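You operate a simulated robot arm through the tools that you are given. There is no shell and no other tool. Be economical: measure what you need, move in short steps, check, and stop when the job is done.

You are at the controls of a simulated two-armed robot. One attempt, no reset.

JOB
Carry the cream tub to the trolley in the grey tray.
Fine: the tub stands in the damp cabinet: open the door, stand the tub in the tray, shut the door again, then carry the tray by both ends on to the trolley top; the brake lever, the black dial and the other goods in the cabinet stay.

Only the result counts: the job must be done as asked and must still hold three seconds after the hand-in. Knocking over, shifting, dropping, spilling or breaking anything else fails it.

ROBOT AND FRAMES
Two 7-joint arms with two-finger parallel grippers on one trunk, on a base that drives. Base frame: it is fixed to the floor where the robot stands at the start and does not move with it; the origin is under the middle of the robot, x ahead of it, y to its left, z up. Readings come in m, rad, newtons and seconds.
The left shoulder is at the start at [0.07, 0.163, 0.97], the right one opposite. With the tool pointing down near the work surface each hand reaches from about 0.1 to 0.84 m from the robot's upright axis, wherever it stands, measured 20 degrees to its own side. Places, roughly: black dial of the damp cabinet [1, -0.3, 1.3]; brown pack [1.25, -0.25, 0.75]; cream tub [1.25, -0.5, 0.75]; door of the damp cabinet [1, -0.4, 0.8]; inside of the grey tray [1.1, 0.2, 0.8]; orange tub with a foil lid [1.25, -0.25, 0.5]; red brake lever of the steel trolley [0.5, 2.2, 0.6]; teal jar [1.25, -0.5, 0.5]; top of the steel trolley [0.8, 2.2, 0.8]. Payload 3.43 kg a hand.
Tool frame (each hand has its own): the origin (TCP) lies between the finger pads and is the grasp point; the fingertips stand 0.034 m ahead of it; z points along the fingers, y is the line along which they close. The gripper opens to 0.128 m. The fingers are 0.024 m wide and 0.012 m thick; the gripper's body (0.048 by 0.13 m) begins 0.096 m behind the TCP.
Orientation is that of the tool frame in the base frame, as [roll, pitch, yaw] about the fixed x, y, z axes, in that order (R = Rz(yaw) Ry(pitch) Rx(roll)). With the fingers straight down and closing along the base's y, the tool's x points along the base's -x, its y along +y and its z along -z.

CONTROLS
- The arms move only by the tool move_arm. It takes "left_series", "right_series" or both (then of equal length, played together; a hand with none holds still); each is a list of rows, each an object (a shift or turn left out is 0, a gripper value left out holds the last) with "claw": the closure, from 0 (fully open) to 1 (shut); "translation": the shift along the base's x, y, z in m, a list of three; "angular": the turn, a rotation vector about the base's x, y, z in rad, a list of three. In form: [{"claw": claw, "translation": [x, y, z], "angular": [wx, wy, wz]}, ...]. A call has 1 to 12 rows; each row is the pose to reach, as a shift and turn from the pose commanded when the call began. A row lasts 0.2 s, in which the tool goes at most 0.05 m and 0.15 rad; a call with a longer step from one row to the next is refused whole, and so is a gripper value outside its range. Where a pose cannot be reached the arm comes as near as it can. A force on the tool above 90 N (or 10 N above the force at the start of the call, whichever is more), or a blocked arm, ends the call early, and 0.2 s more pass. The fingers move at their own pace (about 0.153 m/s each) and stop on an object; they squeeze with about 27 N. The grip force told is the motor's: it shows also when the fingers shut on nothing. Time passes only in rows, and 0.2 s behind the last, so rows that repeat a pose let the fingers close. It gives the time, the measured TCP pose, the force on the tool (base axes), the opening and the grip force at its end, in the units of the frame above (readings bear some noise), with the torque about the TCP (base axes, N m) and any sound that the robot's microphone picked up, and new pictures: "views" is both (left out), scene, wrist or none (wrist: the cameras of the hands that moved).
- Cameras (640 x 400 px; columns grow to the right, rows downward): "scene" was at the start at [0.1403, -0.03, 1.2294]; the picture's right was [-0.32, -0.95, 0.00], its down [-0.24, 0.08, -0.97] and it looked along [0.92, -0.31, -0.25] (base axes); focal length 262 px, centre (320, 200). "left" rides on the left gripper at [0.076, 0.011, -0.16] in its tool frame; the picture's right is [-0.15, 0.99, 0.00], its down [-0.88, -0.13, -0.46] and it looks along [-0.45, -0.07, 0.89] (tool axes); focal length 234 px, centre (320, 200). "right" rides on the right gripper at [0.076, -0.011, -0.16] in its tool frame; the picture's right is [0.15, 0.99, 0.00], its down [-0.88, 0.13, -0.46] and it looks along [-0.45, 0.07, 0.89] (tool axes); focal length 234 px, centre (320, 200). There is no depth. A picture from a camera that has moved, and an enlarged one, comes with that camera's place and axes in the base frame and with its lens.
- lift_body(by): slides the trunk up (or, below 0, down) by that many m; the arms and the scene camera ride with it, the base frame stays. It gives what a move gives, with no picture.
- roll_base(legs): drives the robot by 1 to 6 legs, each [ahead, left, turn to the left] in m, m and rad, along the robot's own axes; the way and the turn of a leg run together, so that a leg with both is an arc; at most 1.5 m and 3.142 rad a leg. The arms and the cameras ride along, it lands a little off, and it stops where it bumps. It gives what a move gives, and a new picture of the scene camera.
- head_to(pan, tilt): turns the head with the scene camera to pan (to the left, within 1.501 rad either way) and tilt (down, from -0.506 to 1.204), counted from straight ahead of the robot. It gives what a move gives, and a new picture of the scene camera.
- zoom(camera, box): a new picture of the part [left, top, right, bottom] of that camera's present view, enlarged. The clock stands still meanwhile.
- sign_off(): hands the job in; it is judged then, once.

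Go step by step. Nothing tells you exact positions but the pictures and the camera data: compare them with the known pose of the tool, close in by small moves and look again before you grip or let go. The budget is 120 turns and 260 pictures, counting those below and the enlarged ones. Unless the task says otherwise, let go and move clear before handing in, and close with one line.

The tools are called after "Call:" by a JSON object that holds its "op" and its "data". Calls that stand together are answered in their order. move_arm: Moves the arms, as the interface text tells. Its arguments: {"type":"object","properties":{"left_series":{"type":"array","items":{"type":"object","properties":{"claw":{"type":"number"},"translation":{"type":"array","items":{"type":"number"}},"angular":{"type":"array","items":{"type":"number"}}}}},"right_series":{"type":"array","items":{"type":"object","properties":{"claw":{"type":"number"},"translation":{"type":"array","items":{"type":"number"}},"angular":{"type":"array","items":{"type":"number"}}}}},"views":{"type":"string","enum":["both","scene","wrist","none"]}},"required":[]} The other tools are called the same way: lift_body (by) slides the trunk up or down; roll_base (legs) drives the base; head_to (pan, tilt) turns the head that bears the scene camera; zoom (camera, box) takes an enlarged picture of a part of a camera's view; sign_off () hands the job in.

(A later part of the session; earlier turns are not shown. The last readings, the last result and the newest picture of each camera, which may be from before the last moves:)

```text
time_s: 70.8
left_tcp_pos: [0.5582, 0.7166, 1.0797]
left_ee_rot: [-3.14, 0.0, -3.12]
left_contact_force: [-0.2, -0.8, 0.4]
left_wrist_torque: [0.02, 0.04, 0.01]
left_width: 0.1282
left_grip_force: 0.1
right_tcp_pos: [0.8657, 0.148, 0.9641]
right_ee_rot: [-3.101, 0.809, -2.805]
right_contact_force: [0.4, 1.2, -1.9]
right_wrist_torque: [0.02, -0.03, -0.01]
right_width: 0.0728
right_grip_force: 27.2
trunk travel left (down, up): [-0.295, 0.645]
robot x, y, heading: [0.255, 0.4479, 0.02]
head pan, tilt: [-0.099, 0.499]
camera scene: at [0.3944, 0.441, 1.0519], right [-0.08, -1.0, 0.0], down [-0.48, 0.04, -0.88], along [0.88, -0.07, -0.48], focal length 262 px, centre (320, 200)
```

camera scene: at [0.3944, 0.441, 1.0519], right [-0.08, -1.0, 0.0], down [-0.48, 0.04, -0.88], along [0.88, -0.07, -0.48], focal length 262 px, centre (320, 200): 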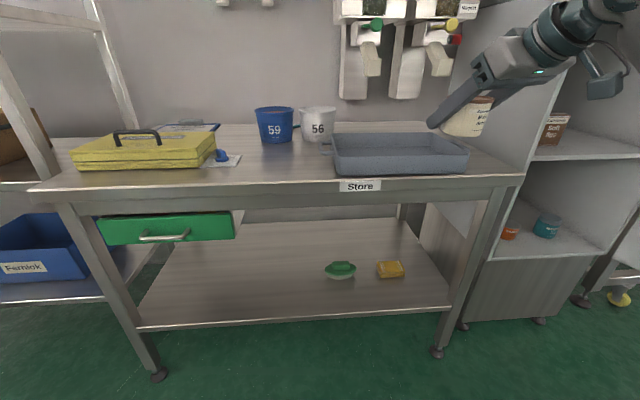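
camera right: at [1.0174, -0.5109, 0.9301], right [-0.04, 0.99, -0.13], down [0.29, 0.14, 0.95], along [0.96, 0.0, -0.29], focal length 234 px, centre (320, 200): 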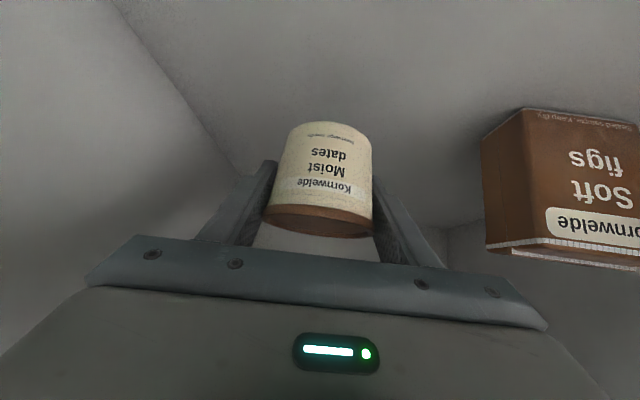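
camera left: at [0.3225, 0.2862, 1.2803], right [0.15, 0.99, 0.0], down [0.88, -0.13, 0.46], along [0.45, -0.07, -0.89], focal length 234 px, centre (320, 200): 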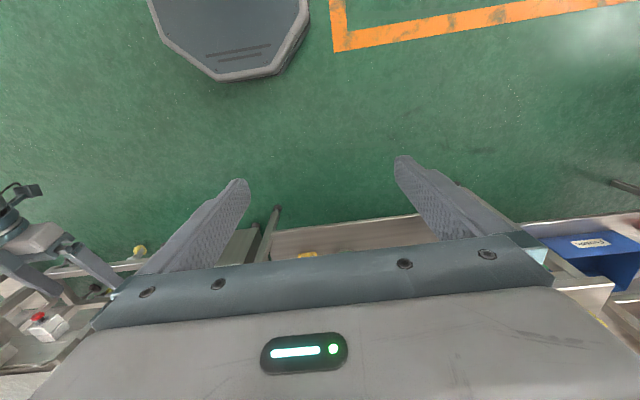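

The tray stands at roughly x 0.99–1.2, y 0.02–0.35. I look through the wrist camera to fix it before moving the tub over.

Call:
{"op": "move_arm", "data": {"right_series": [{"translation": [0.0, 0.03, 0.02], "angular": [0, 0, -0.13]}, {"translation": [0.0, 0.045, 0.02], "angular": [0, 0, -0.26]}], "views": "wrist"}}

Call:
{"op": "zoom", "data": {"camera": "scene", "box": [310, 90, 510, 215]}}

```text
time_s: 71.4
left_tcp_pos: [0.5595, 0.717, 1.079]
left_ee_rot: [-3.14, 0.002, -3.122]
left_contact_force: [0.0, -0.4, 0.6]
left_wrist_torque: [-0.01, 0.0, 0.0]
left_width: 0.1281
left_grip_force: 0.2
right_tcp_pos: [0.8664, 0.1947, 0.9839]
right_ee_rot: [-3.1, 0.809, -3.067]
right_contact_force: [0.1, 0.3, -1.1]
right_wrist_torque: [0.0, -0.07, -0.01]
right_width: 0.073
right_grip_force: 26.9
trunk travel left (down, up): [-0.295, 0.645]
robot x, y, heading: [0.2489, 0.4457, 0.022]
head pan, tilt: [-0.099, 0.499]
camera right: at [0.7003, 0.1778, 1.0394], right [-0.15, 0.98, -0.13], down [0.27, 0.17, 0.95], along [0.95, 0.1, -0.29], focal length 234 px, centre (320, 200)
```

right: 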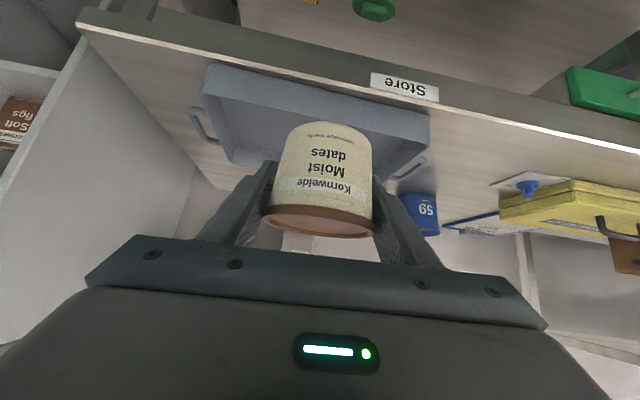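

```text
3.20 times, centred on (410, 152) of scene
camera zoom: at [0.3945, 0.441, 1.0518], right [-0.08, -1.0, 0.0], down [-0.48, 0.04, -0.88], along [0.88, -0.07, -0.48], focal length 838 px, centre (32, 352)
```

zoom: 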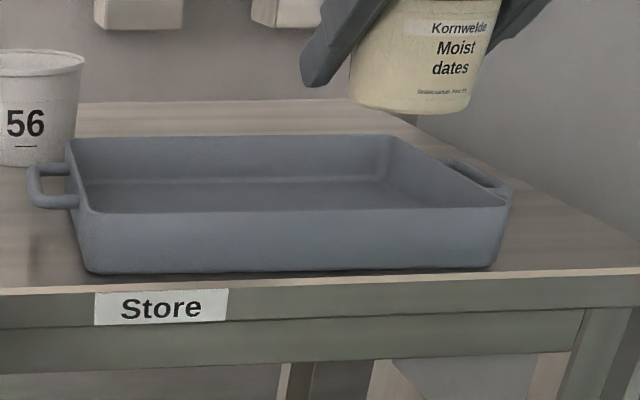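

Tray: front wall x ≈ 0.965, back x ≈ 1.17, y 0.03–0.35, bench z ≈ 0.80, wall top ≈ 0.85. I drive ahead 0.12 and bring the tub above the tray's middle.

Call:
{"op": "roll_base", "data": {"legs": [[0.12, 0, -0.02]]}}

Call:
{"op": "move_arm", "data": {"right_series": [{"translation": [0.03, 0.0, -0.01]}, {"translation": [0.06, 0.0, -0.03]}, {"translation": [0.08, 0.0, -0.05]}, {"translation": [0.08, 0.0, -0.07]}]}}

```text
time_s: 72.6
left_tcp_pos: [0.6814, 0.7115, 1.0789]
left_ee_rot: [-3.139, 0.001, 3.14]
left_contact_force: [0.9, 0.7, 0.3]
left_wrist_torque: [0.02, 0.06, 0.01]
left_width: 0.128
left_grip_force: 0.1
right_tcp_pos: [0.9777, 0.1827, 0.9829]
right_ee_rot: [-3.1, 0.808, -3.085]
right_contact_force: [1.0, 0.1, -2.2]
right_wrist_torque: [0.01, -0.04, -0.02]
right_width: 0.073
right_grip_force: 27.5
trunk travel left (down, up): [-0.295, 0.645]
robot x, y, heading: [0.3678, 0.4488, -0.003]
head pan, tilt: [-0.099, 0.499]
camera scene: at [0.5118, 0.4391, 1.0517], right [-0.1, -0.99, 0.0], down [-0.48, 0.05, -0.88], along [0.87, -0.09, -0.48], focal length 262 px, centre (320, 200)
```

scene: 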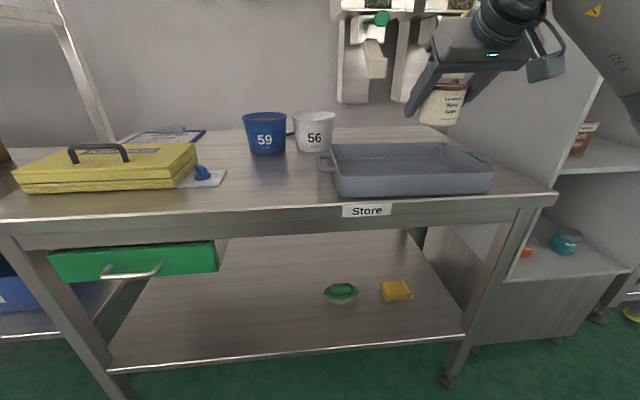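

```text
time_s: 73.6
left_tcp_pos: [0.6813, 0.7109, 1.0804]
left_ee_rot: [-3.14, 0.001, 3.138]
left_contact_force: [0.2, 0.0, 0.7]
left_wrist_torque: [0.03, -0.01, 0.03]
left_width: 0.128
left_grip_force: 0.0
right_tcp_pos: [1.0567, 0.1825, 0.9133]
right_ee_rot: [-3.099, 0.81, -3.085]
right_contact_force: [0.6, 1.0, -2.1]
right_wrist_torque: [-0.02, 0.01, -0.01]
right_width: 0.073
right_grip_force: 27.2
trunk travel left (down, up): [-0.295, 0.645]
robot x, y, heading: [0.371, 0.4486, -0.002]
head pan, tilt: [-0.099, 0.499]
camera scene: at [0.5106, 0.4389, 1.0519], right [-0.1, -0.99, 0.0], down [-0.48, 0.05, -0.88], along [0.87, -0.09, -0.48], focal length 262 px, centre (320, 200)
camera right: at [0.8903, 0.1683, 0.9687], right [-0.13, 0.98, -0.13], down [0.27, 0.16, 0.95], along [0.95, 0.08, -0.29], focal length 234 px, centre (320, 200)
```

scene: 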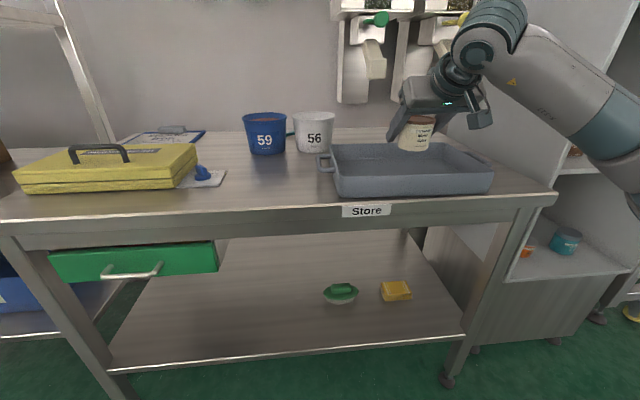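
right: 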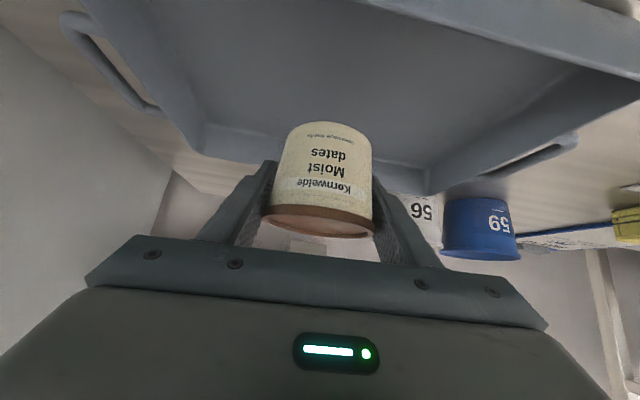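

The tub hangs over the tray's middle. I lower it in small steps and watch for contact.

Call:
{"op": "move_arm", "data": {"right_series": [{"translation": [0.005, 0.005, -0.015]}, {"translation": [0.008, 0.006, -0.03]}, {"translation": [0.008, 0.006, -0.045]}, {"translation": [0.008, 0.006, -0.05]}], "views": "scene"}}

Call:
{"op": "zoom", "data": {"camera": "scene", "box": [310, 90, 510, 215]}}

```text
time_s: 74.6
left_tcp_pos: [0.6807, 0.7118, 1.0793]
left_ee_rot: [-3.139, 0.0, 3.14]
left_contact_force: [0.6, -0.6, 0.2]
left_wrist_torque: [0.05, -0.01, -0.03]
left_width: 0.1278
left_grip_force: 0.0
right_tcp_pos: [1.0654, 0.1877, 0.8625]
right_ee_rot: [-3.101, 0.81, -3.085]
right_contact_force: [-1.1, 0.0, -1.7]
right_wrist_torque: [0.01, -0.01, 0.0]
right_width: 0.073
right_grip_force: 27.0
trunk travel left (down, up): [-0.295, 0.645]
robot x, y, heading: [0.3664, 0.4513, -0.001]
head pan, tilt: [-0.099, 0.499]
camera scene: at [0.5106, 0.4392, 1.0519], right [-0.1, -0.99, 0.0], down [-0.48, 0.05, -0.88], along [0.87, -0.09, -0.48], focal length 262 px, centre (320, 200)
```

scene: 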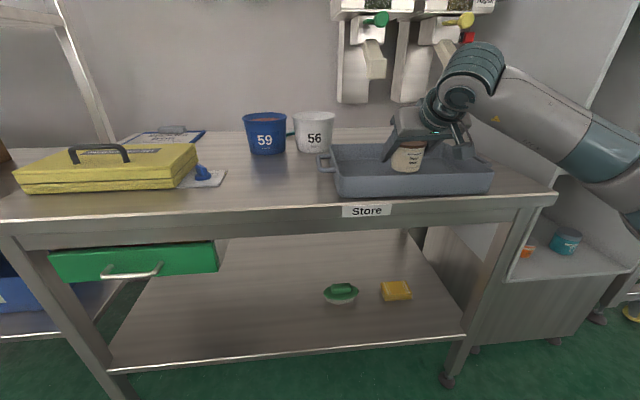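

```text
3.20 times, centred on (410, 152) of scene
camera zoom: at [0.5106, 0.4392, 1.0519], right [-0.1, -0.99, 0.0], down [-0.48, 0.05, -0.88], along [0.87, -0.09, -0.48], focal length 838 px, centre (32, 352)
```

zoom: 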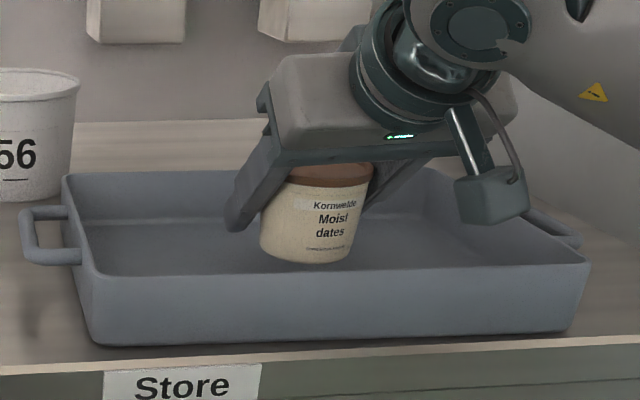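

The tub is just above the tray floor. I lower it in finer steps.

Call:
{"op": "move_arm", "data": {"right_series": [{"translation": [0, 0, -0.003]}, {"translation": [0, 0, -0.006]}, {"translation": [0, 0, -0.009]}], "views": "none"}}

```text
time_s: 75.4
left_tcp_pos: [0.6811, 0.7121, 1.0789]
left_ee_rot: [-3.139, 0.002, 3.141]
left_contact_force: [-0.1, 0.0, 0.4]
left_wrist_torque: [-0.02, -0.01, -0.03]
left_width: 0.1279
left_grip_force: 0.0
right_tcp_pos: [1.0645, 0.1895, 0.8537]
right_ee_rot: [-3.1, 0.807, -3.085]
right_contact_force: [-0.5, 0.0, -0.9]
right_wrist_torque: [0.01, 0.03, 0.01]
right_width: 0.073
right_grip_force: 27.2
trunk travel left (down, up): [-0.295, 0.645]
robot x, y, heading: [0.3713, 0.4492, 0.0]
head pan, tilt: [-0.099, 0.499]
```

Call:
{"op": "move_arm", "data": {"right_series": [{"translation": [0, 0, -0.003]}, {"translation": [0, 0, -0.006]}], "views": "none"}}

Call:
{"op": "zoom", "data": {"camera": "scene", "box": [350, 110, 510, 210]}}

```text
time_s: 76.0
left_tcp_pos: [0.6821, 0.7112, 1.0793]
left_ee_rot: [-3.14, 0.002, 3.141]
left_contact_force: [-0.7, -1.7, 2.0]
left_wrist_torque: [0.02, -0.02, -0.01]
left_width: 0.1277
left_grip_force: 0.1
right_tcp_pos: [1.0642, 0.1898, 0.8486]
right_ee_rot: [-3.101, 0.81, -3.088]
right_contact_force: [0.4, 0.6, -1.5]
right_wrist_torque: [-0.04, -0.01, -0.02]
right_width: 0.073
right_grip_force: 27.1
trunk travel left (down, up): [-0.295, 0.645]
robot x, y, heading: [0.3693, 0.4472, -0.002]
head pan, tilt: [-0.099, 0.499]
```

```text
4.00 times, centred on (430, 160) of scene
camera zoom: at [0.5107, 0.4391, 1.0519], right [-0.1, -0.99, 0.0], down [-0.48, 0.05, -0.88], along [0.87, -0.09, -0.48], focal length 1048 px, centre (-120, 360)
```

zoom: 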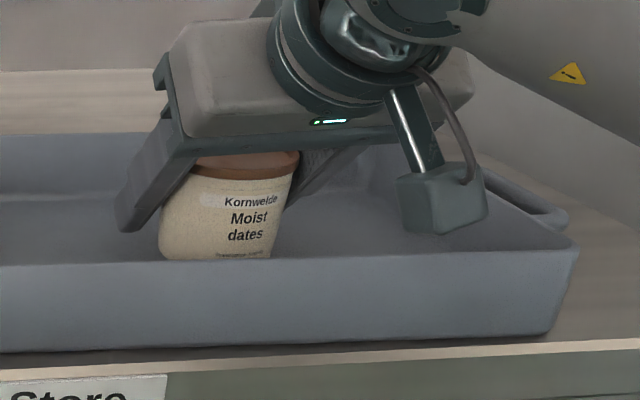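

Call:
{"op": "move_arm", "data": {"right_series": [{"translation": [0, 0, -0.003]}, {"translation": [0, 0, -0.006]}], "views": "none"}}

```text
time_s: 76.6
left_tcp_pos: [0.6815, 0.7108, 1.08]
left_ee_rot: [-3.138, 0.001, 3.141]
left_contact_force: [0.2, 0.4, -0.2]
left_wrist_torque: [-0.02, -0.02, 0.03]
left_width: 0.128
left_grip_force: 0.2
right_tcp_pos: [1.0645, 0.1895, 0.8434]
right_ee_rot: [-3.103, 0.807, -3.086]
right_contact_force: [-0.5, -0.4, -1.1]
right_wrist_torque: [0.0, -0.01, -0.03]
right_width: 0.073
right_grip_force: 27.0
trunk travel left (down, up): [-0.295, 0.645]
robot x, y, heading: [0.3675, 0.4491, 0.0]
head pan, tilt: [-0.099, 0.499]
```

Still no contact; I keep lowering gently.

Call:
{"op": "move_arm", "data": {"right_series": [{"translation": [0, 0, -0.003]}, {"translation": [0, 0, -0.006]}], "views": "none"}}

Call:
{"op": "zoom", "data": {"camera": "right", "box": [160, 60, 480, 260]}}

```text
time_s: 77.2
left_tcp_pos: [0.6805, 0.7108, 1.0798]
left_ee_rot: [-3.137, 0.003, 3.14]
left_contact_force: [-0.6, -0.7, 0.1]
left_wrist_torque: [0.01, 0.0, 0.0]
left_width: 0.1278
left_grip_force: 0.0
right_tcp_pos: [1.065, 0.1884, 0.838]
right_ee_rot: [-3.101, 0.813, -3.087]
right_contact_force: [1.2, -1.6, 4.2]
right_wrist_torque: [0.06, -0.15, -0.05]
right_width: 0.0729
right_grip_force: 26.6
trunk travel left (down, up): [-0.295, 0.645]
robot x, y, heading: [0.3676, 0.4504, -0.007]
head pan, tilt: [-0.099, 0.499]
```

```text
2.00 times, centred on (320, 160) of right
camera zoom: at [0.8985, 0.1746, 0.893], right [-0.12, 0.98, -0.13], down [0.27, 0.16, 0.95], along [0.95, 0.08, -0.29], focal length 468 px, centre (320, 280)
```

zoom: 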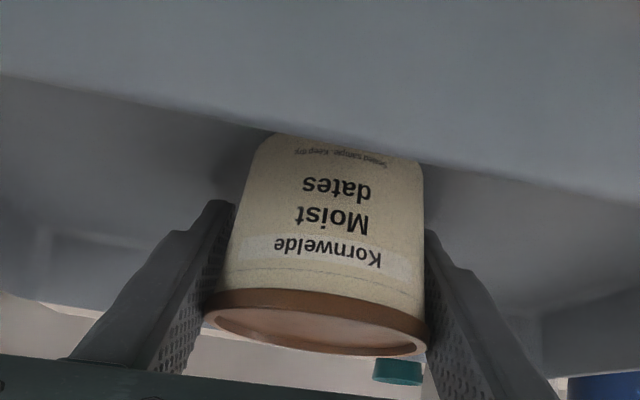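

Contact felt (about +5 N), so the tub stands on the tray floor. I open the fingers and withdraw up and back along the tool.

Call:
{"op": "move_arm", "data": {"right_series": [{"claw": 0.35}, {"claw": 0.2}, {"claw": 0.1}, {"claw": 0.05}, {"claw": 0.05}], "views": "wrist"}}

Call:
{"op": "move_arm", "data": {"right_series": [{"translation": [-0.025, 0, 0.025]}, {"translation": [-0.05, 0, 0.05]}, {"translation": [-0.08, 0, 0.085]}, {"translation": [-0.1, 0, 0.12]}, {"translation": [-0.13, 0, 0.15]}]}}

```text
time_s: 78.4
left_tcp_pos: [0.6795, 0.7109, 1.0791]
left_ee_rot: [-3.14, 0.004, 3.14]
left_contact_force: [-0.6, 0.8, -0.4]
left_wrist_torque: [0.01, 0.02, 0.02]
left_width: 0.1279
left_grip_force: 0.1
right_tcp_pos: [1.0644, 0.1886, 0.8392]
right_ee_rot: [-3.102, 0.814, -3.087]
right_contact_force: [2.2, -4.1, 15.5]
right_wrist_torque: [0.8, -0.26, -0.25]
right_width: 0.1191
right_grip_force: 0.0
trunk travel left (down, up): [-0.295, 0.645]
robot x, y, heading: [0.3693, 0.4453, -0.0]
head pan, tilt: [-0.099, 0.499]
camera right: at [0.8978, 0.1747, 0.8934], right [-0.12, 0.98, -0.13], down [0.27, 0.16, 0.95], along [0.95, 0.08, -0.29], focal length 234 px, centre (320, 200)
```

right: 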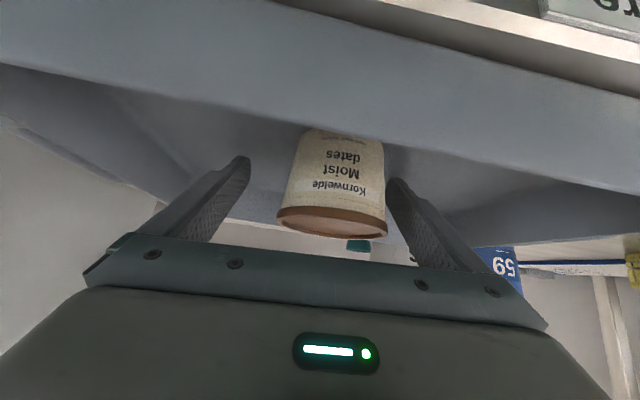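

```text
time_s: 79.6
left_tcp_pos: [0.6809, 0.7116, 1.0781]
left_ee_rot: [-3.14, 0.002, 3.139]
left_contact_force: [-0.1, 0.3, -0.4]
left_wrist_torque: [-0.04, -0.05, 0.03]
left_width: 0.128
left_grip_force: 0.0
right_tcp_pos: [0.9332, 0.1913, 0.9893]
right_ee_rot: [-3.1, 0.81, -3.088]
right_contact_force: [0.5, -0.5, 1.2]
right_wrist_torque: [0.01, -0.03, -0.03]
right_width: 0.1215
right_grip_force: 0.2
trunk travel left (down, up): [-0.295, 0.645]
robot x, y, heading: [0.3676, 0.4451, -0.0]
head pan, tilt: [-0.099, 0.499]
camera scene: at [0.5097, 0.4396, 1.052], right [-0.1, -0.99, 0.0], down [-0.48, 0.05, -0.88], along [0.87, -0.09, -0.48], focal length 262 px, centre (320, 200)
camera right: at [0.766, 0.177, 1.044], right [-0.13, 0.98, -0.13], down [0.27, 0.16, 0.95], along [0.95, 0.08, -0.29], focal length 234 px, centre (320, 200)
```

scene: 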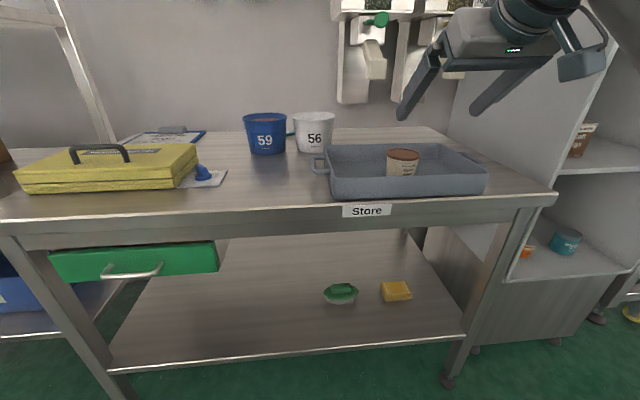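
right: 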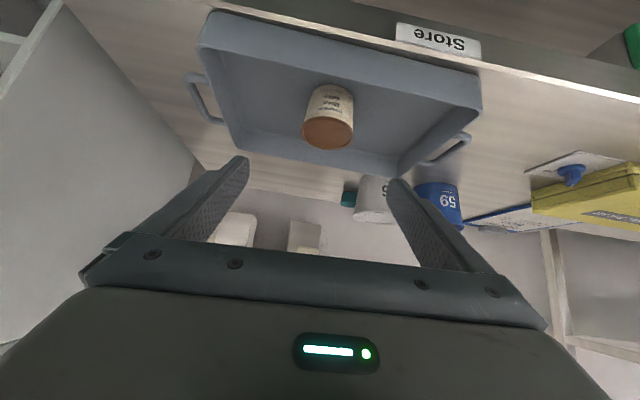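

The tub stands in the tray. Now the door: I close the fist and drive around outside the open door's edge to push it shut from its outer side.

Call:
{"op": "move_arm", "data": {"right_series": [{"translation": [0, 0, 0.01], "claw": 1}, {"translation": [0, 0, 0.01], "claw": 1}, {"translation": [0, 0, 0.01], "claw": 1}], "views": "none"}}

Call:
{"op": "roll_base", "data": {"legs": [[-0.48, 0, 0], [0, -1.23, 0]]}}

Call:
{"op": "head_to", "data": {"pan": -0.3, "tilt": 0.4}}

```text
time_s: 80.4
left_tcp_pos: [0.6814, 0.7114, 1.081]
left_ee_rot: [-3.141, 0.001, 3.14]
left_contact_force: [0.3, 0.5, -1.1]
left_wrist_torque: [-0.01, 0.01, 0.02]
left_width: 0.1279
left_grip_force: 0.1
right_tcp_pos: [0.9319, 0.1903, 0.9981]
right_ee_rot: [-3.099, 0.809, -3.086]
right_contact_force: [-0.4, -0.1, 0.2]
right_wrist_torque: [0.01, -0.02, -0.01]
right_width: 0.0002
right_grip_force: 26.8
trunk travel left (down, up): [-0.295, 0.645]
robot x, y, heading: [0.3672, 0.4487, -0.0]
head pan, tilt: [-0.099, 0.499]
```

```text
time_s: 89.2
left_tcp_pos: [0.1843, -0.5438, 1.0805]
left_ee_rot: [-3.138, 0.001, 3.132]
left_contact_force: [-0.4, 0.2, -0.2]
left_wrist_torque: [0.0, -0.02, 0.02]
left_width: 0.1278
left_grip_force: 0.0
right_tcp_pos: [0.4334, -1.0651, 0.9968]
right_ee_rot: [-3.103, 0.81, -3.095]
right_contact_force: [-0.7, 0.4, 0.1]
right_wrist_torque: [-0.01, 0.04, 0.01]
right_width: 0.0
right_grip_force: 27.8
trunk travel left (down, up): [-0.295, 0.645]
robot x, y, heading: [-0.1294, -0.8048, -0.006]
head pan, tilt: [-0.099, 0.499]
camera scene: at [0.0121, -0.813, 1.0519], right [-0.11, -0.99, 0.0], down [-0.48, 0.05, -0.88], along [0.87, -0.09, -0.48], focal length 262 px, centre (320, 200)
```

scene: 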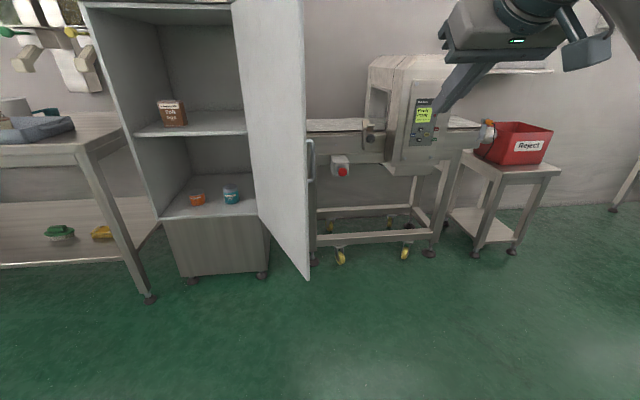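

```text
time_s: 89.9
left_tcp_pos: [0.1838, -0.5413, 1.0794]
left_ee_rot: [-3.138, 0.004, 3.133]
left_contact_force: [-0.9, 0.3, 0.8]
left_wrist_torque: [0.02, 0.02, -0.01]
left_width: 0.1277
left_grip_force: 0.1
right_tcp_pos: [0.434, -1.0652, 0.9978]
right_ee_rot: [-3.101, 0.809, -3.092]
right_contact_force: [0.3, -0.4, -0.4]
right_wrist_torque: [0.03, 0.02, -0.02]
right_width: 0.0
right_grip_force: 27.0
trunk travel left (down, up): [-0.295, 0.645]
robot x, y, heading: [-0.1313, -0.8054, -0.01]
head pan, tilt: [-0.3, 0.4]
camera scene: at [0.0099, -0.8311, 1.061], right [-0.3, -0.95, 0.0], down [-0.37, 0.12, -0.92], along [0.88, -0.28, -0.39], focal length 262 px, centre (320, 200)
```

scene: 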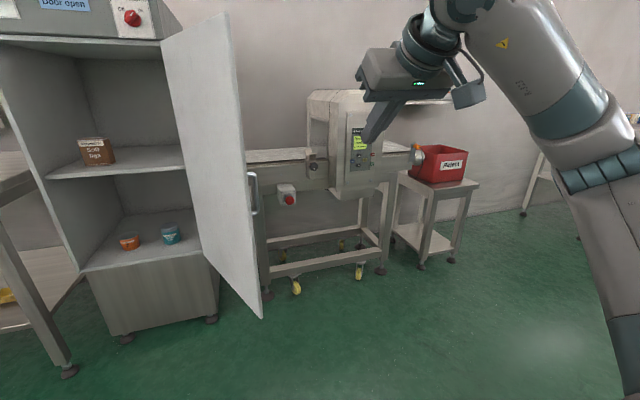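

The door edge is at about [0.64, -0.845], and the fist is outside it. I drive ahead behind the door, then push to the left.

Call:
{"op": "roll_base", "data": {"legs": [[0.26, 0, 0], [0, 0.28, 0]]}}

```text
time_s: 93.4
left_tcp_pos: [0.4457, -0.2576, 1.079]
left_ee_rot: [-3.139, 0.002, 3.135]
left_contact_force: [0.5, 0.7, 0.1]
left_wrist_torque: [-0.02, 0.02, -0.02]
left_width: 0.1279
left_grip_force: 0.1
right_tcp_pos: [0.6959, -0.7798, 0.997]
right_ee_rot: [-3.099, 0.811, -3.09]
right_contact_force: [0.3, 0.8, 0.3]
right_wrist_torque: [-0.02, -0.01, -0.03]
right_width: 0.0003
right_grip_force: 27.0
trunk travel left (down, up): [-0.295, 0.645]
robot x, y, heading: [0.1354, -0.5183, -0.007]
head pan, tilt: [-0.3, 0.4]
camera scene: at [0.2725, -0.5479, 1.0611], right [-0.3, -0.95, 0.0], down [-0.37, 0.12, -0.92], along [0.88, -0.28, -0.39], focal length 262 px, centre (320, 200)
```

scene: 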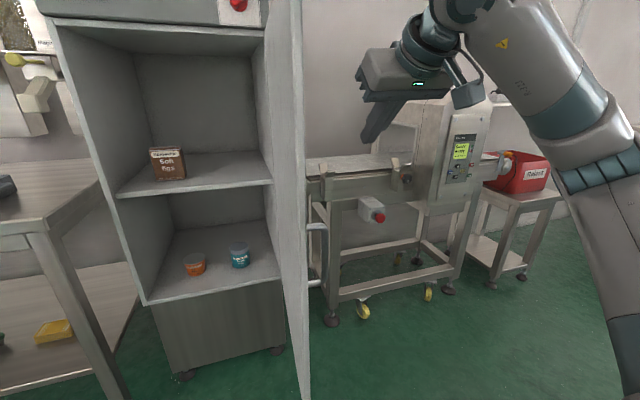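

The door swung to about 82 degrees. I keep following with the fist on the arc.

Call:
{"op": "roll_base", "data": {"legs": [[-0.02, 0.16, 0], [0.0, 0.09, 0], [0.06, 0.11, 0]]}}

```text
time_s: 96.4
left_tcp_pos: [0.485, 0.1016, 1.0796]
left_ee_rot: [-3.138, 0.0, 3.14]
left_contact_force: [-0.9, 0.6, 0.4]
left_wrist_torque: [-0.05, 0.0, 0.01]
left_width: 0.128
left_grip_force: 0.2
right_tcp_pos: [0.7373, -0.4188, 0.9977]
right_ee_rot: [-3.1, 0.808, -3.084]
right_contact_force: [-0.7, 1.3, -0.2]
right_wrist_torque: [-0.06, 0.01, -0.01]
right_width: 0.0
right_grip_force: 27.3
trunk travel left (down, up): [-0.295, 0.645]
robot x, y, heading: [0.1703, -0.1626, -0.002]
head pan, tilt: [-0.3, 0.4]
camera scene: at [0.3124, -0.1889, 1.061], right [-0.3, -0.95, 0.0], down [-0.37, 0.11, -0.92], along [0.88, -0.27, -0.39], focal length 262 px, centre (320, 200)
```

scene: 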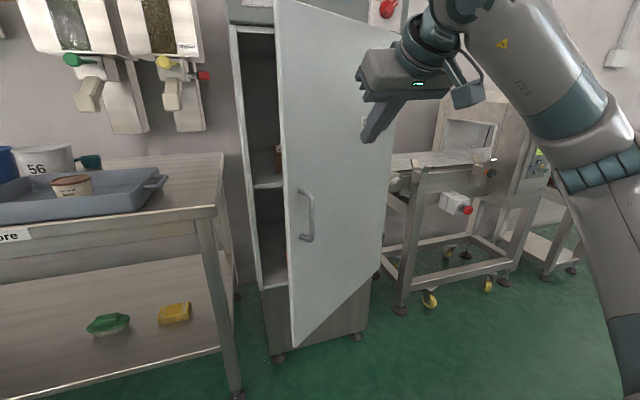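

The door is nearly shut. I push it the rest of the way.

Call:
{"op": "roll_base", "data": {"legs": [[0.1, 0.08, 0], [0.13, 0.05, 0]]}}

```text
time_s: 98.5
left_tcp_pos: [0.7165, 0.2304, 1.0788]
left_ee_rot: [-3.14, 0.002, 3.134]
left_contact_force: [0.9, -0.1, -0.3]
left_wrist_torque: [-0.05, 0.03, 0.0]
left_width: 0.1279
left_grip_force: 0.0
right_tcp_pos: [0.9649, -0.2942, 0.9967]
right_ee_rot: [-3.1, 0.809, -3.094]
right_contact_force: [0.6, -0.6, -0.4]
right_wrist_torque: [0.0, 0.02, -0.05]
right_width: 0.0
right_grip_force: 27.2
trunk travel left (down, up): [-0.295, 0.645]
robot x, y, heading: [0.3971, -0.0308, -0.004]
head pan, tilt: [-0.3, 0.4]
camera scene: at [0.5405, -0.0599, 1.0609], right [-0.31, -0.95, 0.0], down [-0.37, 0.12, -0.92], along [0.88, -0.28, -0.39], focal length 262 px, centre (320, 200)
```

scene: 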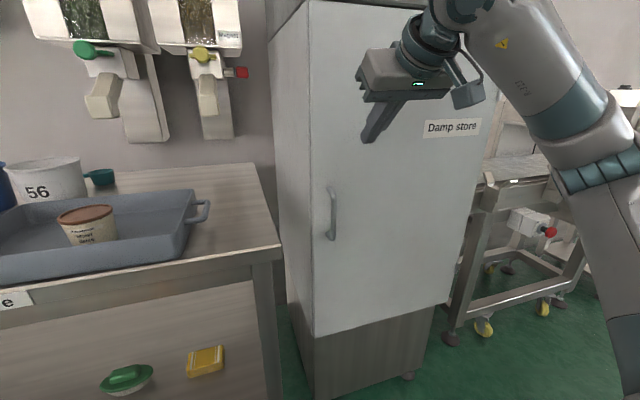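

The door looks shut. I press it home with a gentle arm push to be sure.

Call:
{"op": "move_arm", "data": {"right_series": [{"translation": [0.01, 0, 0]}, {"translation": [0.02, 0, 0]}, {"translation": [0.03, 0, 0]}, {"translation": [0.04, 0, 0]}, {"translation": [0.05, 0, 0]}, {"translation": [0.058, 0, 0]}], "views": "none"}}

```text
time_s: 99.9
left_tcp_pos: [0.7086, 0.2259, 1.0812]
left_ee_rot: [-3.137, 0.005, 3.127]
left_contact_force: [0.0, 0.5, -0.8]
left_wrist_torque: [0.0, 0.03, -0.01]
left_width: 0.128
left_grip_force: 0.0
right_tcp_pos: [1.003, -0.2952, 0.9966]
right_ee_rot: [-3.091, 0.796, -3.076]
right_contact_force: [-37.8, 1.1, 3.6]
right_wrist_torque: [0.56, 0.44, 0.01]
right_width: 0.0001
right_grip_force: 27.0
trunk travel left (down, up): [-0.295, 0.645]
robot x, y, heading: [0.3993, -0.0321, -0.018]
head pan, tilt: [-0.3, 0.4]
stopped in row 6 (right hand): the force on the tool passed its limit (the readings are from after the stop); the commanded pose is now the measured one
```

The door is pressed home. I withdraw and check the panel display.

Call:
{"op": "move_arm", "data": {"right_series": [{"translation": [-0.04, 0, 0]}, {"translation": [-0.08, 0, 0.02]}], "views": "none"}}

Call:
{"op": "roll_base", "data": {"legs": [[-0.4, 0.0, 0]]}}

Call:
{"op": "head_to", "data": {"pan": -0.3, "tilt": 0.15}}

Call:
{"op": "zoom", "data": {"camera": "scene", "box": [220, 60, 460, 210]}}

```text
time_s: 100.5
left_tcp_pos: [0.713, 0.2281, 1.0793]
left_ee_rot: [-3.139, 0.001, 3.131]
left_contact_force: [-0.3, -0.3, 0.1]
left_wrist_torque: [-0.02, 0.0, 0.01]
left_width: 0.1281
left_grip_force: 0.0
right_tcp_pos: [0.9298, -0.2949, 1.0123]
right_ee_rot: [-3.093, 0.79, -3.081]
right_contact_force: [0.0, -0.3, -0.8]
right_wrist_torque: [-0.01, 0.01, 0.03]
right_width: 0.0001
right_grip_force: 26.7
trunk travel left (down, up): [-0.295, 0.645]
robot x, y, heading: [0.3965, -0.0358, -0.017]
head pan, tilt: [-0.3, 0.4]
```

```text
time_s: 103.0
left_tcp_pos: [0.3203, 0.232, 1.0802]
left_ee_rot: [-3.139, 0.001, 3.122]
left_contact_force: [0.1, -0.1, 0.9]
left_wrist_torque: [-0.02, -0.03, 0.03]
left_width: 0.1281
left_grip_force: 0.1
right_tcp_pos: [0.5326, -0.2926, 1.0121]
right_ee_rot: [-3.093, 0.793, -3.089]
right_contact_force: [-0.5, 0.4, 0.1]
right_wrist_torque: [0.01, 0.02, -0.02]
right_width: 0.0001
right_grip_force: 27.3
trunk travel left (down, up): [-0.295, 0.645]
robot x, y, heading: [0.0005, -0.0249, -0.024]
head pan, tilt: [-0.3, 0.4]
camera scene: at [0.1416, -0.055, 1.0612], right [-0.31, -0.95, 0.0], down [-0.37, 0.12, -0.92], along [0.87, -0.29, -0.39], focal length 262 px, centre (320, 200)
```

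scene: 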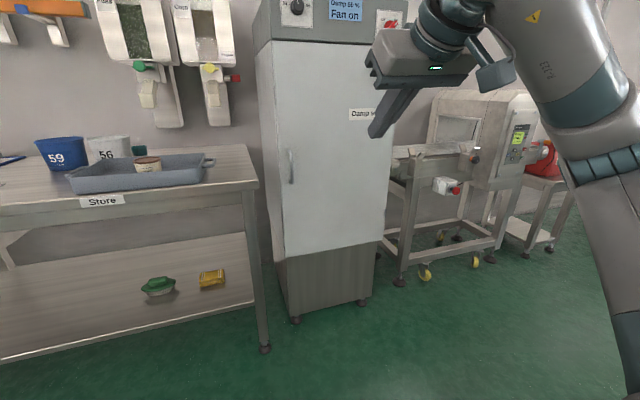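

```text
time_s: 103.8
left_tcp_pos: [0.3202, 0.2311, 1.079]
left_ee_rot: [3.142, 0.001, 3.122]
left_contact_force: [0.8, 0.6, 0.7]
left_wrist_torque: [-0.01, 0.02, 0.0]
left_width: 0.1279
left_grip_force: 0.2
right_tcp_pos: [0.5334, -0.2926, 1.012]
right_ee_rot: [-3.092, 0.791, -3.09]
right_contact_force: [-0.4, 0.1, 0.7]
right_wrist_torque: [0.0, 0.01, -0.01]
right_width: 0.0001
right_grip_force: 27.1
trunk travel left (down, up): [-0.295, 0.645]
robot x, y, heading: [0.0003, -0.0209, -0.018]
head pan, tilt: [-0.3, 0.15]
camera scene: at [0.1423, -0.055, 1.0842], right [-0.31, -0.95, 0.0], down [-0.14, 0.05, -0.99], along [0.94, -0.31, -0.15], focal length 262 px, centre (320, 200)
```

scene: 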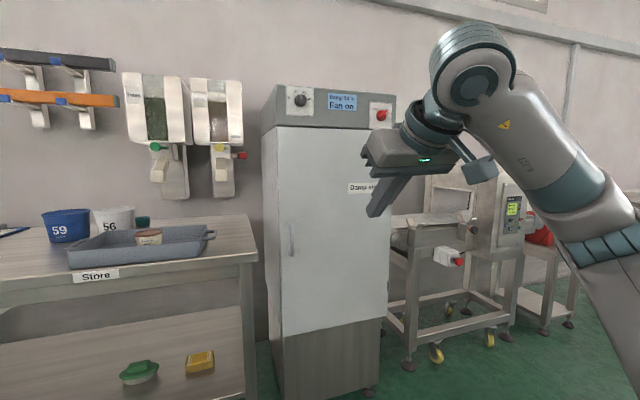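

```text
2.67 times, centred on (340, 135) of scene
camera zoom: at [0.1423, -0.055, 1.0842], right [-0.31, -0.95, 0.0], down [-0.14, 0.05, -0.99], along [0.94, -0.31, -0.15], focal length 698 px, centre (267, 373)
```

zoom: 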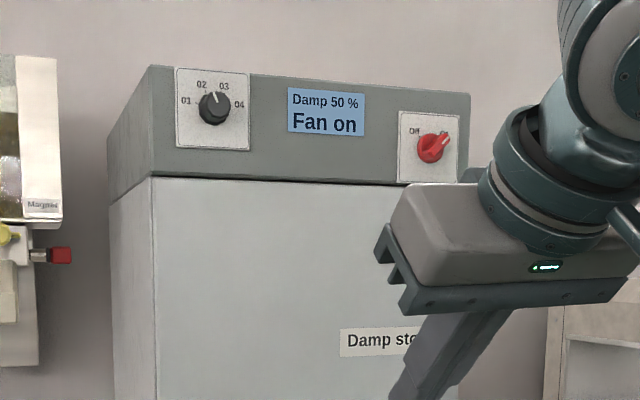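

The door is shut, "Fan on / Damp 50 %" shows again, and dial and goods are as before. Now I raise the trunk and point both tools down for the tray's handles.

Call:
{"op": "lift_body", "data": {"by": 0.2}}

Call:
{"op": "move_arm", "data": {"right_series": [{"translation": [0, 0, -0.01], "angular": [0, 0.13, 0], "claw": 0.4}, {"translation": [0.0, 0.01, -0.02], "angular": [0, 0.26, 0]}, {"translation": [0.0, 0.02, -0.03], "angular": [0, 0.4, 0]}, {"translation": [0.0, 0.03, -0.05], "angular": [0, 0.53, 0]}, {"translation": [0.0, 0.04, -0.07], "angular": [0, 0.66, 0]}, {"translation": [0.02, 0.05, -0.1], "angular": [0, 0.79, 0]}, {"translation": [0.02, 0.05, -0.13], "angular": [0, 0.79, 0]}], "left_series": [{"translation": [0.03, 0, -0.01], "claw": 0.4}, {"translation": [0.07, 0, -0.03]}, {"translation": [0.11, 0, -0.05]}, {"translation": [0.15, 0, -0.08]}, {"translation": [0.19, -0.01, -0.11]}, {"translation": [0.23, -0.02, -0.14]}, {"translation": [0.23, -0.03, -0.17]}], "views": "none"}}

Call:
{"op": "roll_base", "data": {"legs": [[0, 0.21, 0.018], [0.3, 0, 0]]}}

Call:
{"op": "head_to", "data": {"pan": 0.0, "tilt": 0.6}}

```text
time_s: 105.9
left_tcp_pos: [0.3198, 0.2318, 1.2791]
left_ee_rot: [-3.139, 0.003, 3.122]
left_contact_force: [-0.2, 0.5, -0.1]
left_wrist_torque: [0.0, 0.03, 0.02]
left_width: 0.1277
left_grip_force: 0.0
right_tcp_pos: [0.5339, -0.2919, 1.2122]
right_ee_rot: [-3.092, 0.791, -3.09]
right_contact_force: [-0.3, 0.1, -0.1]
right_wrist_torque: [-0.01, 0.01, -0.03]
right_width: 0.0002
right_grip_force: 27.5
trunk travel left (down, up): [-0.495, 0.445]
robot x, y, heading: [-0.0004, -0.0285, -0.021]
head pan, tilt: [-0.3, 0.15]
```

```text
refused: row 5 steps farther than a row can; nothing moved
```

```text
time_s: 109.2
left_tcp_pos: [0.6147, 0.4494, 1.2793]
left_ee_rot: [-3.138, 0.002, -3.136]
left_contact_force: [0.4, -0.2, 0.6]
left_wrist_torque: [-0.01, 0.02, 0.01]
left_width: 0.1278
left_grip_force: 0.1
right_tcp_pos: [0.8411, -0.0714, 1.2126]
right_ee_rot: [-3.092, 0.791, -3.064]
right_contact_force: [0.1, 0.1, 0.2]
right_wrist_torque: [-0.01, 0.0, 0.01]
right_width: 0.0
right_grip_force: 27.3
trunk travel left (down, up): [-0.495, 0.445]
robot x, y, heading: [0.303, 0.1818, 0.005]
head pan, tilt: [-0.3, 0.15]
camera scene: at [0.4432, 0.1572, 1.2843], right [-0.29, -0.96, 0.0], down [-0.14, 0.04, -0.99], along [0.95, -0.29, -0.15], focal length 262 px, centre (320, 200)
```

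scene: 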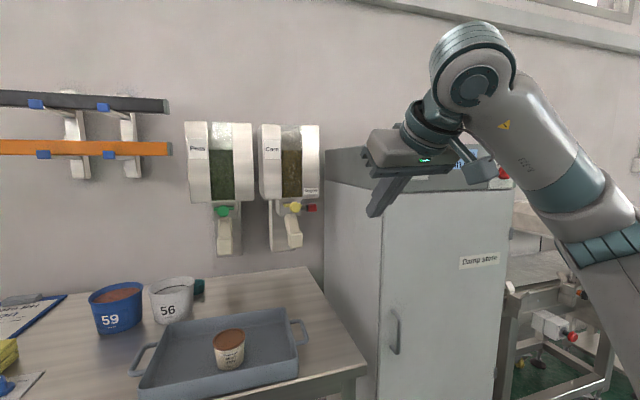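

```text
time_s: 110.1
left_tcp_pos: [0.6138, 0.4482, 1.2797]
left_ee_rot: [-3.14, 0.002, -3.137]
left_contact_force: [0.4, 0.3, 0.8]
left_wrist_torque: [-0.08, 0.02, 0.02]
left_width: 0.1281
left_grip_force: 0.0
right_tcp_pos: [0.8394, -0.0711, 1.2112]
right_ee_rot: [-3.092, 0.791, -3.065]
right_contact_force: [0.1, 0.0, -0.3]
right_wrist_torque: [0.02, 0.03, -0.01]
right_width: 0.0001
right_grip_force: 26.8
trunk travel left (down, up): [-0.495, 0.445]
robot x, y, heading: [0.3025, 0.1857, 0.006]
head pan, tilt: [0.0, 0.6]
camera scene: at [0.4422, 0.1845, 1.2429], right [0.0, -1.0, 0.0], down [-0.56, 0.0, -0.83], along [0.83, 0.0, -0.56], focal length 262 px, centre (320, 200)
```

scene: 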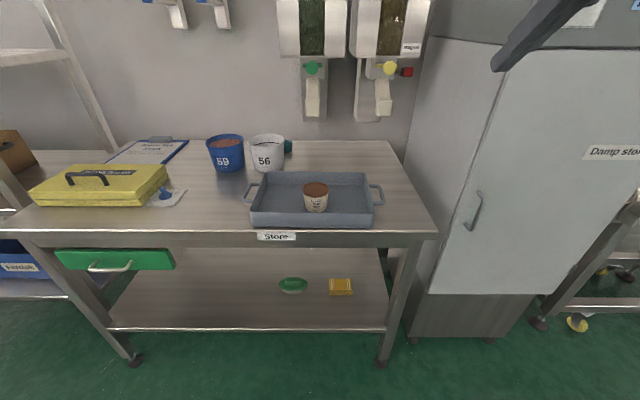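

Good overhead view of the tray. I zoom to measure its handles.

Call:
{"op": "zoom", "data": {"camera": "scene", "box": [230, 140, 400, 246]}}

Call:
{"op": "move_arm", "data": {"right_series": [{"translation": [-0.01, 0, 0.0], "angular": [0, 0.13, 0], "claw": 0.4}, {"translation": [-0.02, 0.0, 0.0], "angular": [0, 0.26, 0]}, {"translation": [-0.03, 0.0, 0.0], "angular": [0, 0.4, 0]}, {"translation": [-0.02, 0.0, -0.02], "angular": [0, 0.53, 0]}, {"translation": [-0.01, 0.0, -0.04], "angular": [0, 0.66, 0]}, {"translation": [0.01, 0.0, -0.07], "angular": [0, 0.79, 0]}, {"translation": [0.02, 0.0, -0.1], "angular": [0, 0.79, 0]}, {"translation": [0.03, 0.0, -0.13], "angular": [0, 0.79, 0]}], "left_series": [{"translation": [0.03, 0, -0.01], "claw": 0.4}, {"translation": [0.07, 0, -0.03]}, {"translation": [0.11, 0, -0.05]}, {"translation": [0.14, 0, -0.08]}, {"translation": [0.17, 0, -0.11]}, {"translation": [0.2, 0, -0.14]}, {"translation": [0.22, 0, -0.17]}, {"translation": [0.25, 0, -0.2]}], "views": "scene"}}

```text
3.76 times, centred on (315, 193) of scene
camera zoom: at [0.4422, 0.1845, 1.2429], right [0.0, -1.0, 0.0], down [-0.56, 0.0, -0.83], along [0.83, 0.0, -0.56], focal length 986 px, centre (339, 226)
```

zoom: 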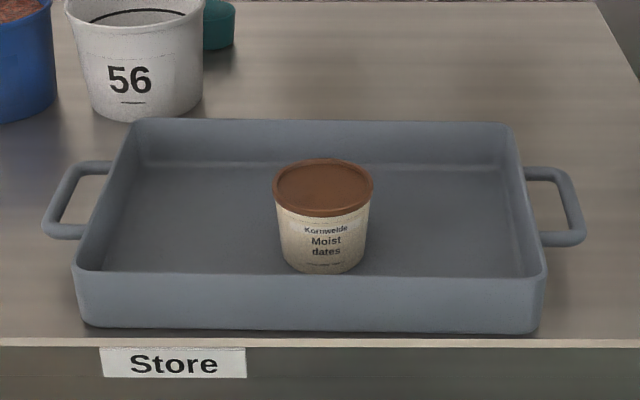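

```text
time_s: 111.9
left_tcp_pos: [0.867, 0.4506, 1.0804]
left_ee_rot: [-3.141, -0.003, -3.136]
left_contact_force: [0.9, 0.1, 0.2]
left_wrist_torque: [-0.01, 0.05, -0.02]
left_width: 0.0767
left_grip_force: 0.0
right_tcp_pos: [0.8739, -0.0697, 1.08]
right_ee_rot: [3.135, -0.001, -3.088]
right_contact_force: [0.4, -0.3, -0.5]
right_wrist_torque: [-0.04, 0.07, -0.02]
right_width: 0.0766
right_grip_force: 0.1
trunk travel left (down, up): [-0.495, 0.445]
robot x, y, heading: [0.3028, 0.1861, 0.006]
head pan, tilt: [0.0, 0.6]
camera scene: at [0.4455, 0.1844, 1.2425], right [0.0, -1.0, 0.0], down [-0.57, 0.0, -0.82], along [0.82, 0.0, -0.57], focal length 262 px, centre (320, 200)
```

scene: 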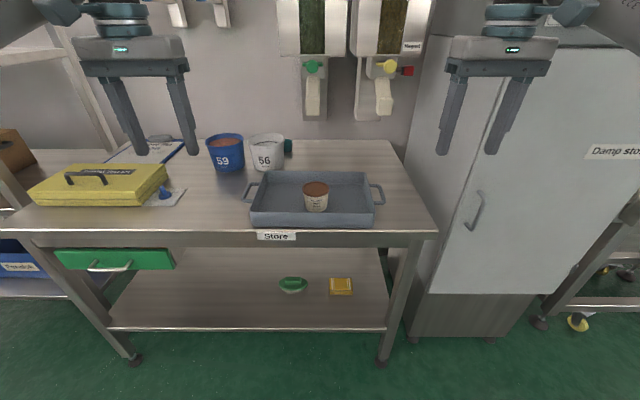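

The handle bars run along x from about 1.035 to 1.132, at y ≈ 0.399 (left) and y ≈ 0.005 (right), z ≈ 0.83. I bring both hands above them.

Call:
{"op": "roll_base", "data": {"legs": [[0.14, 0.014, -0.006]]}}

Call:
{"op": "move_arm", "data": {"right_series": [{"translation": [0.03, 0.02, -0.03], "angular": [0.0, 0, -0.025], "claw": 0.5}, {"translation": [0.06, 0.04, -0.06], "angular": [0, 0, -0.05], "claw": 0.5}, {"translation": [0.07, 0.06, -0.09], "angular": [0, 0, -0.05], "claw": 0.5}], "left_series": [{"translation": [0.03, -0.02, -0.03], "claw": 0.5}, {"translation": [0.06, -0.04, -0.06], "claw": 0.5}, {"translation": [0.075, -0.055, -0.09], "claw": 0.5}]}}

```text
time_s: 113.2
left_tcp_pos: [1.0044, 0.4639, 1.0825]
left_ee_rot: [-3.141, -0.001, -3.14]
left_contact_force: [0.2, -0.7, 0.1]
left_wrist_torque: [0.01, 0.03, -0.01]
left_width: 0.0772
left_grip_force: 0.0
right_tcp_pos: [1.0095, -0.0584, 1.0818]
right_ee_rot: [3.133, 0.001, -3.09]
right_contact_force: [0.1, -0.2, -1.6]
right_wrist_torque: [-0.02, 0.01, -0.02]
right_width: 0.0769
right_grip_force: 0.1
trunk travel left (down, up): [-0.495, 0.445]
robot x, y, heading: [0.44, 0.1972, -0.004]
head pan, tilt: [0.0, 0.6]
camera scene: at [0.5823, 0.1985, 1.2428], right [0.0, -1.0, 0.0], down [-0.57, 0.0, -0.82], along [0.82, 0.0, -0.57], focal length 262 px, centre (320, 200)
```

scene: 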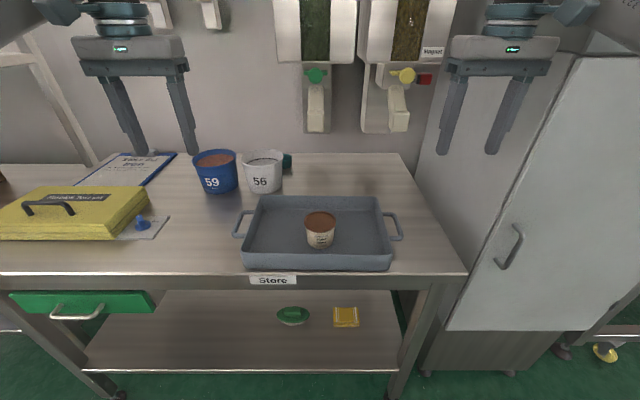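

```text
time_s: 114.0
left_tcp_pos: [1.0798, 0.4074, 0.995]
left_ee_rot: [-3.139, 0.0, -3.14]
left_contact_force: [0.3, 0.0, -0.3]
left_wrist_torque: [0.02, 0.0, -0.04]
left_width: 0.064
left_grip_force: 0.0
right_tcp_pos: [1.0787, 0.0015, 0.9913]
right_ee_rot: [3.136, 0.0, 3.141]
right_contact_force: [-0.5, -0.4, -0.2]
right_wrist_torque: [-0.04, 0.06, 0.0]
right_width: 0.0639
right_grip_force: 0.1
trunk travel left (down, up): [-0.495, 0.445]
robot x, y, heading: [0.4391, 0.1969, 0.0]
head pan, tilt: [0.0, 0.6]
camera scene: at [0.583, 0.1989, 1.2427], right [0.0, -1.0, 0.0], down [-0.57, 0.0, -0.82], along [0.82, 0.0, -0.57], focal length 262 px, centre (320, 200)
camera right: at [1.0042, -0.0109, 1.1504], right [-0.15, 0.99, 0.01], down [0.88, 0.13, 0.46], along [0.45, 0.07, -0.89], focal length 234 px, centre (320, 200)
camera left: at [1.0048, 0.4199, 1.1551], right [0.14, 0.99, 0.0], down [0.88, -0.13, 0.46], along [0.45, -0.07, -0.89], focal length 234 px, centre (320, 200)
```

scene: 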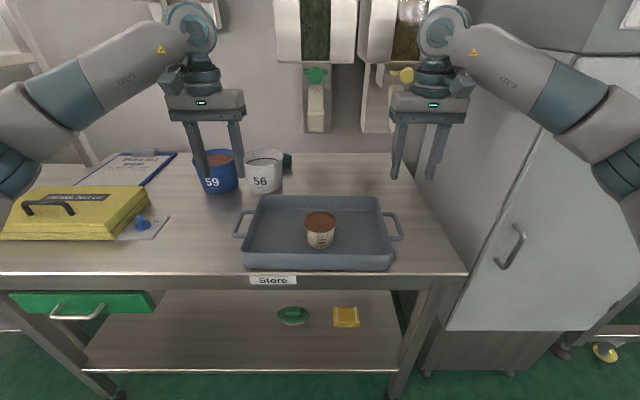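
right: 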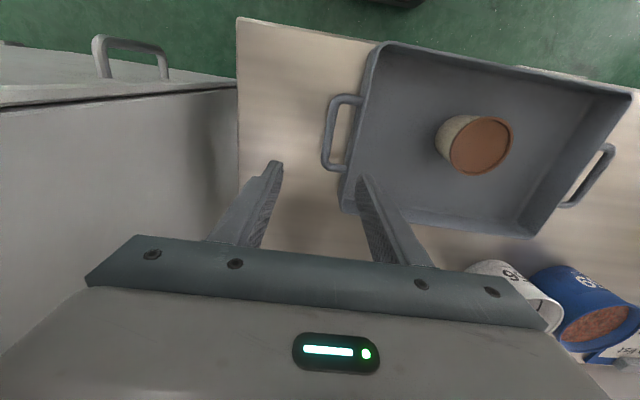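
left: 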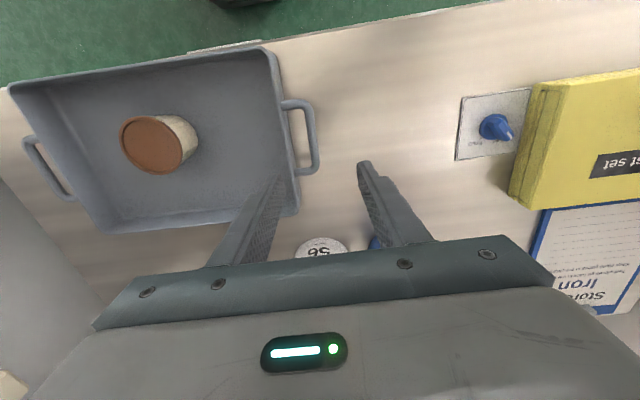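

Both hands are above the handles. I zoom the scene and the right wrist view to refine the right bar's y.

Call:
{"op": "zoom", "data": {"camera": "scene", "box": [220, 170, 420, 295]}}

Call:
{"op": "zoom", "data": {"camera": "right", "box": [220, 60, 420, 185]}}

Call:
{"op": "zoom", "data": {"camera": "left", "box": [220, 60, 420, 185]}}

```text
3.20 times, centred on (320, 232) of scene
camera zoom: at [0.583, 0.1989, 1.2427], right [0.0, -1.0, 0.0], down [-0.57, 0.0, -0.82], along [0.82, 0.0, -0.57], focal length 838 px, centre (320, 96)
```

zoom: 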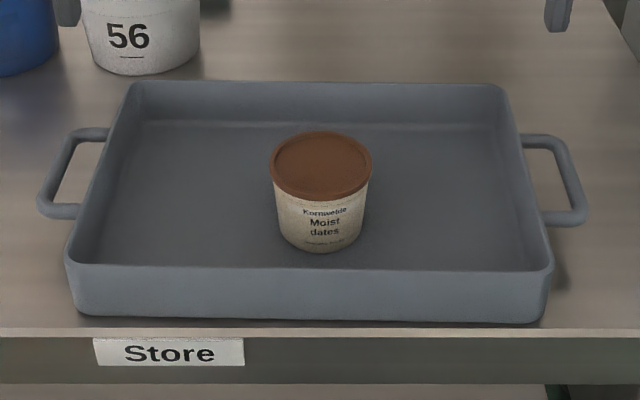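

```text
3.20 times, centred on (320, 122) of right
camera zoom: at [1.0042, -0.0109, 1.1504], right [-0.15, 0.99, 0.01], down [0.88, 0.13, 0.46], along [0.45, 0.07, -0.89], focal length 749 px, centre (320, 448)
```

zoom: 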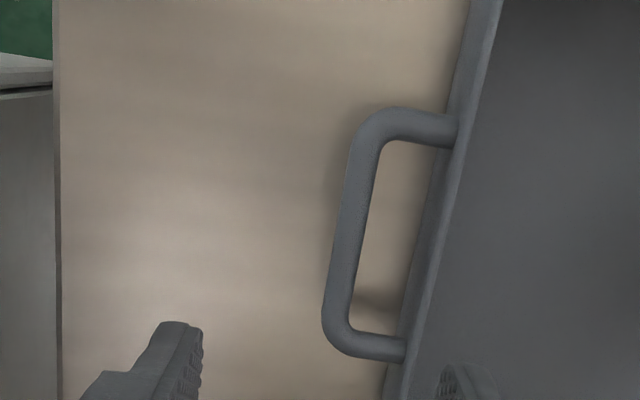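

```text
3.20 times, centred on (320, 122) of left
camera zoom: at [1.0048, 0.4199, 1.1551], right [0.14, 0.99, 0.0], down [0.88, -0.13, 0.46], along [0.45, -0.07, -0.89], focal length 749 px, centre (320, 448)
```

zoom: 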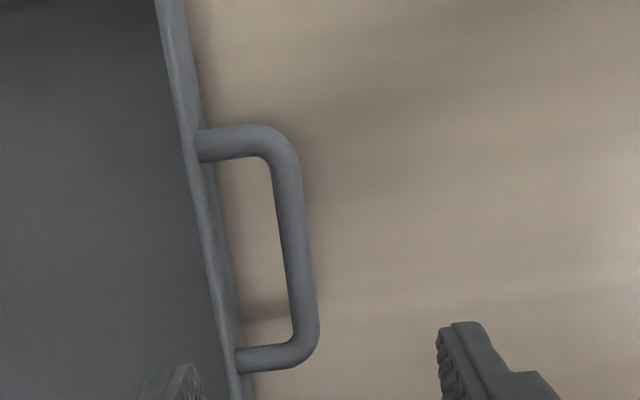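

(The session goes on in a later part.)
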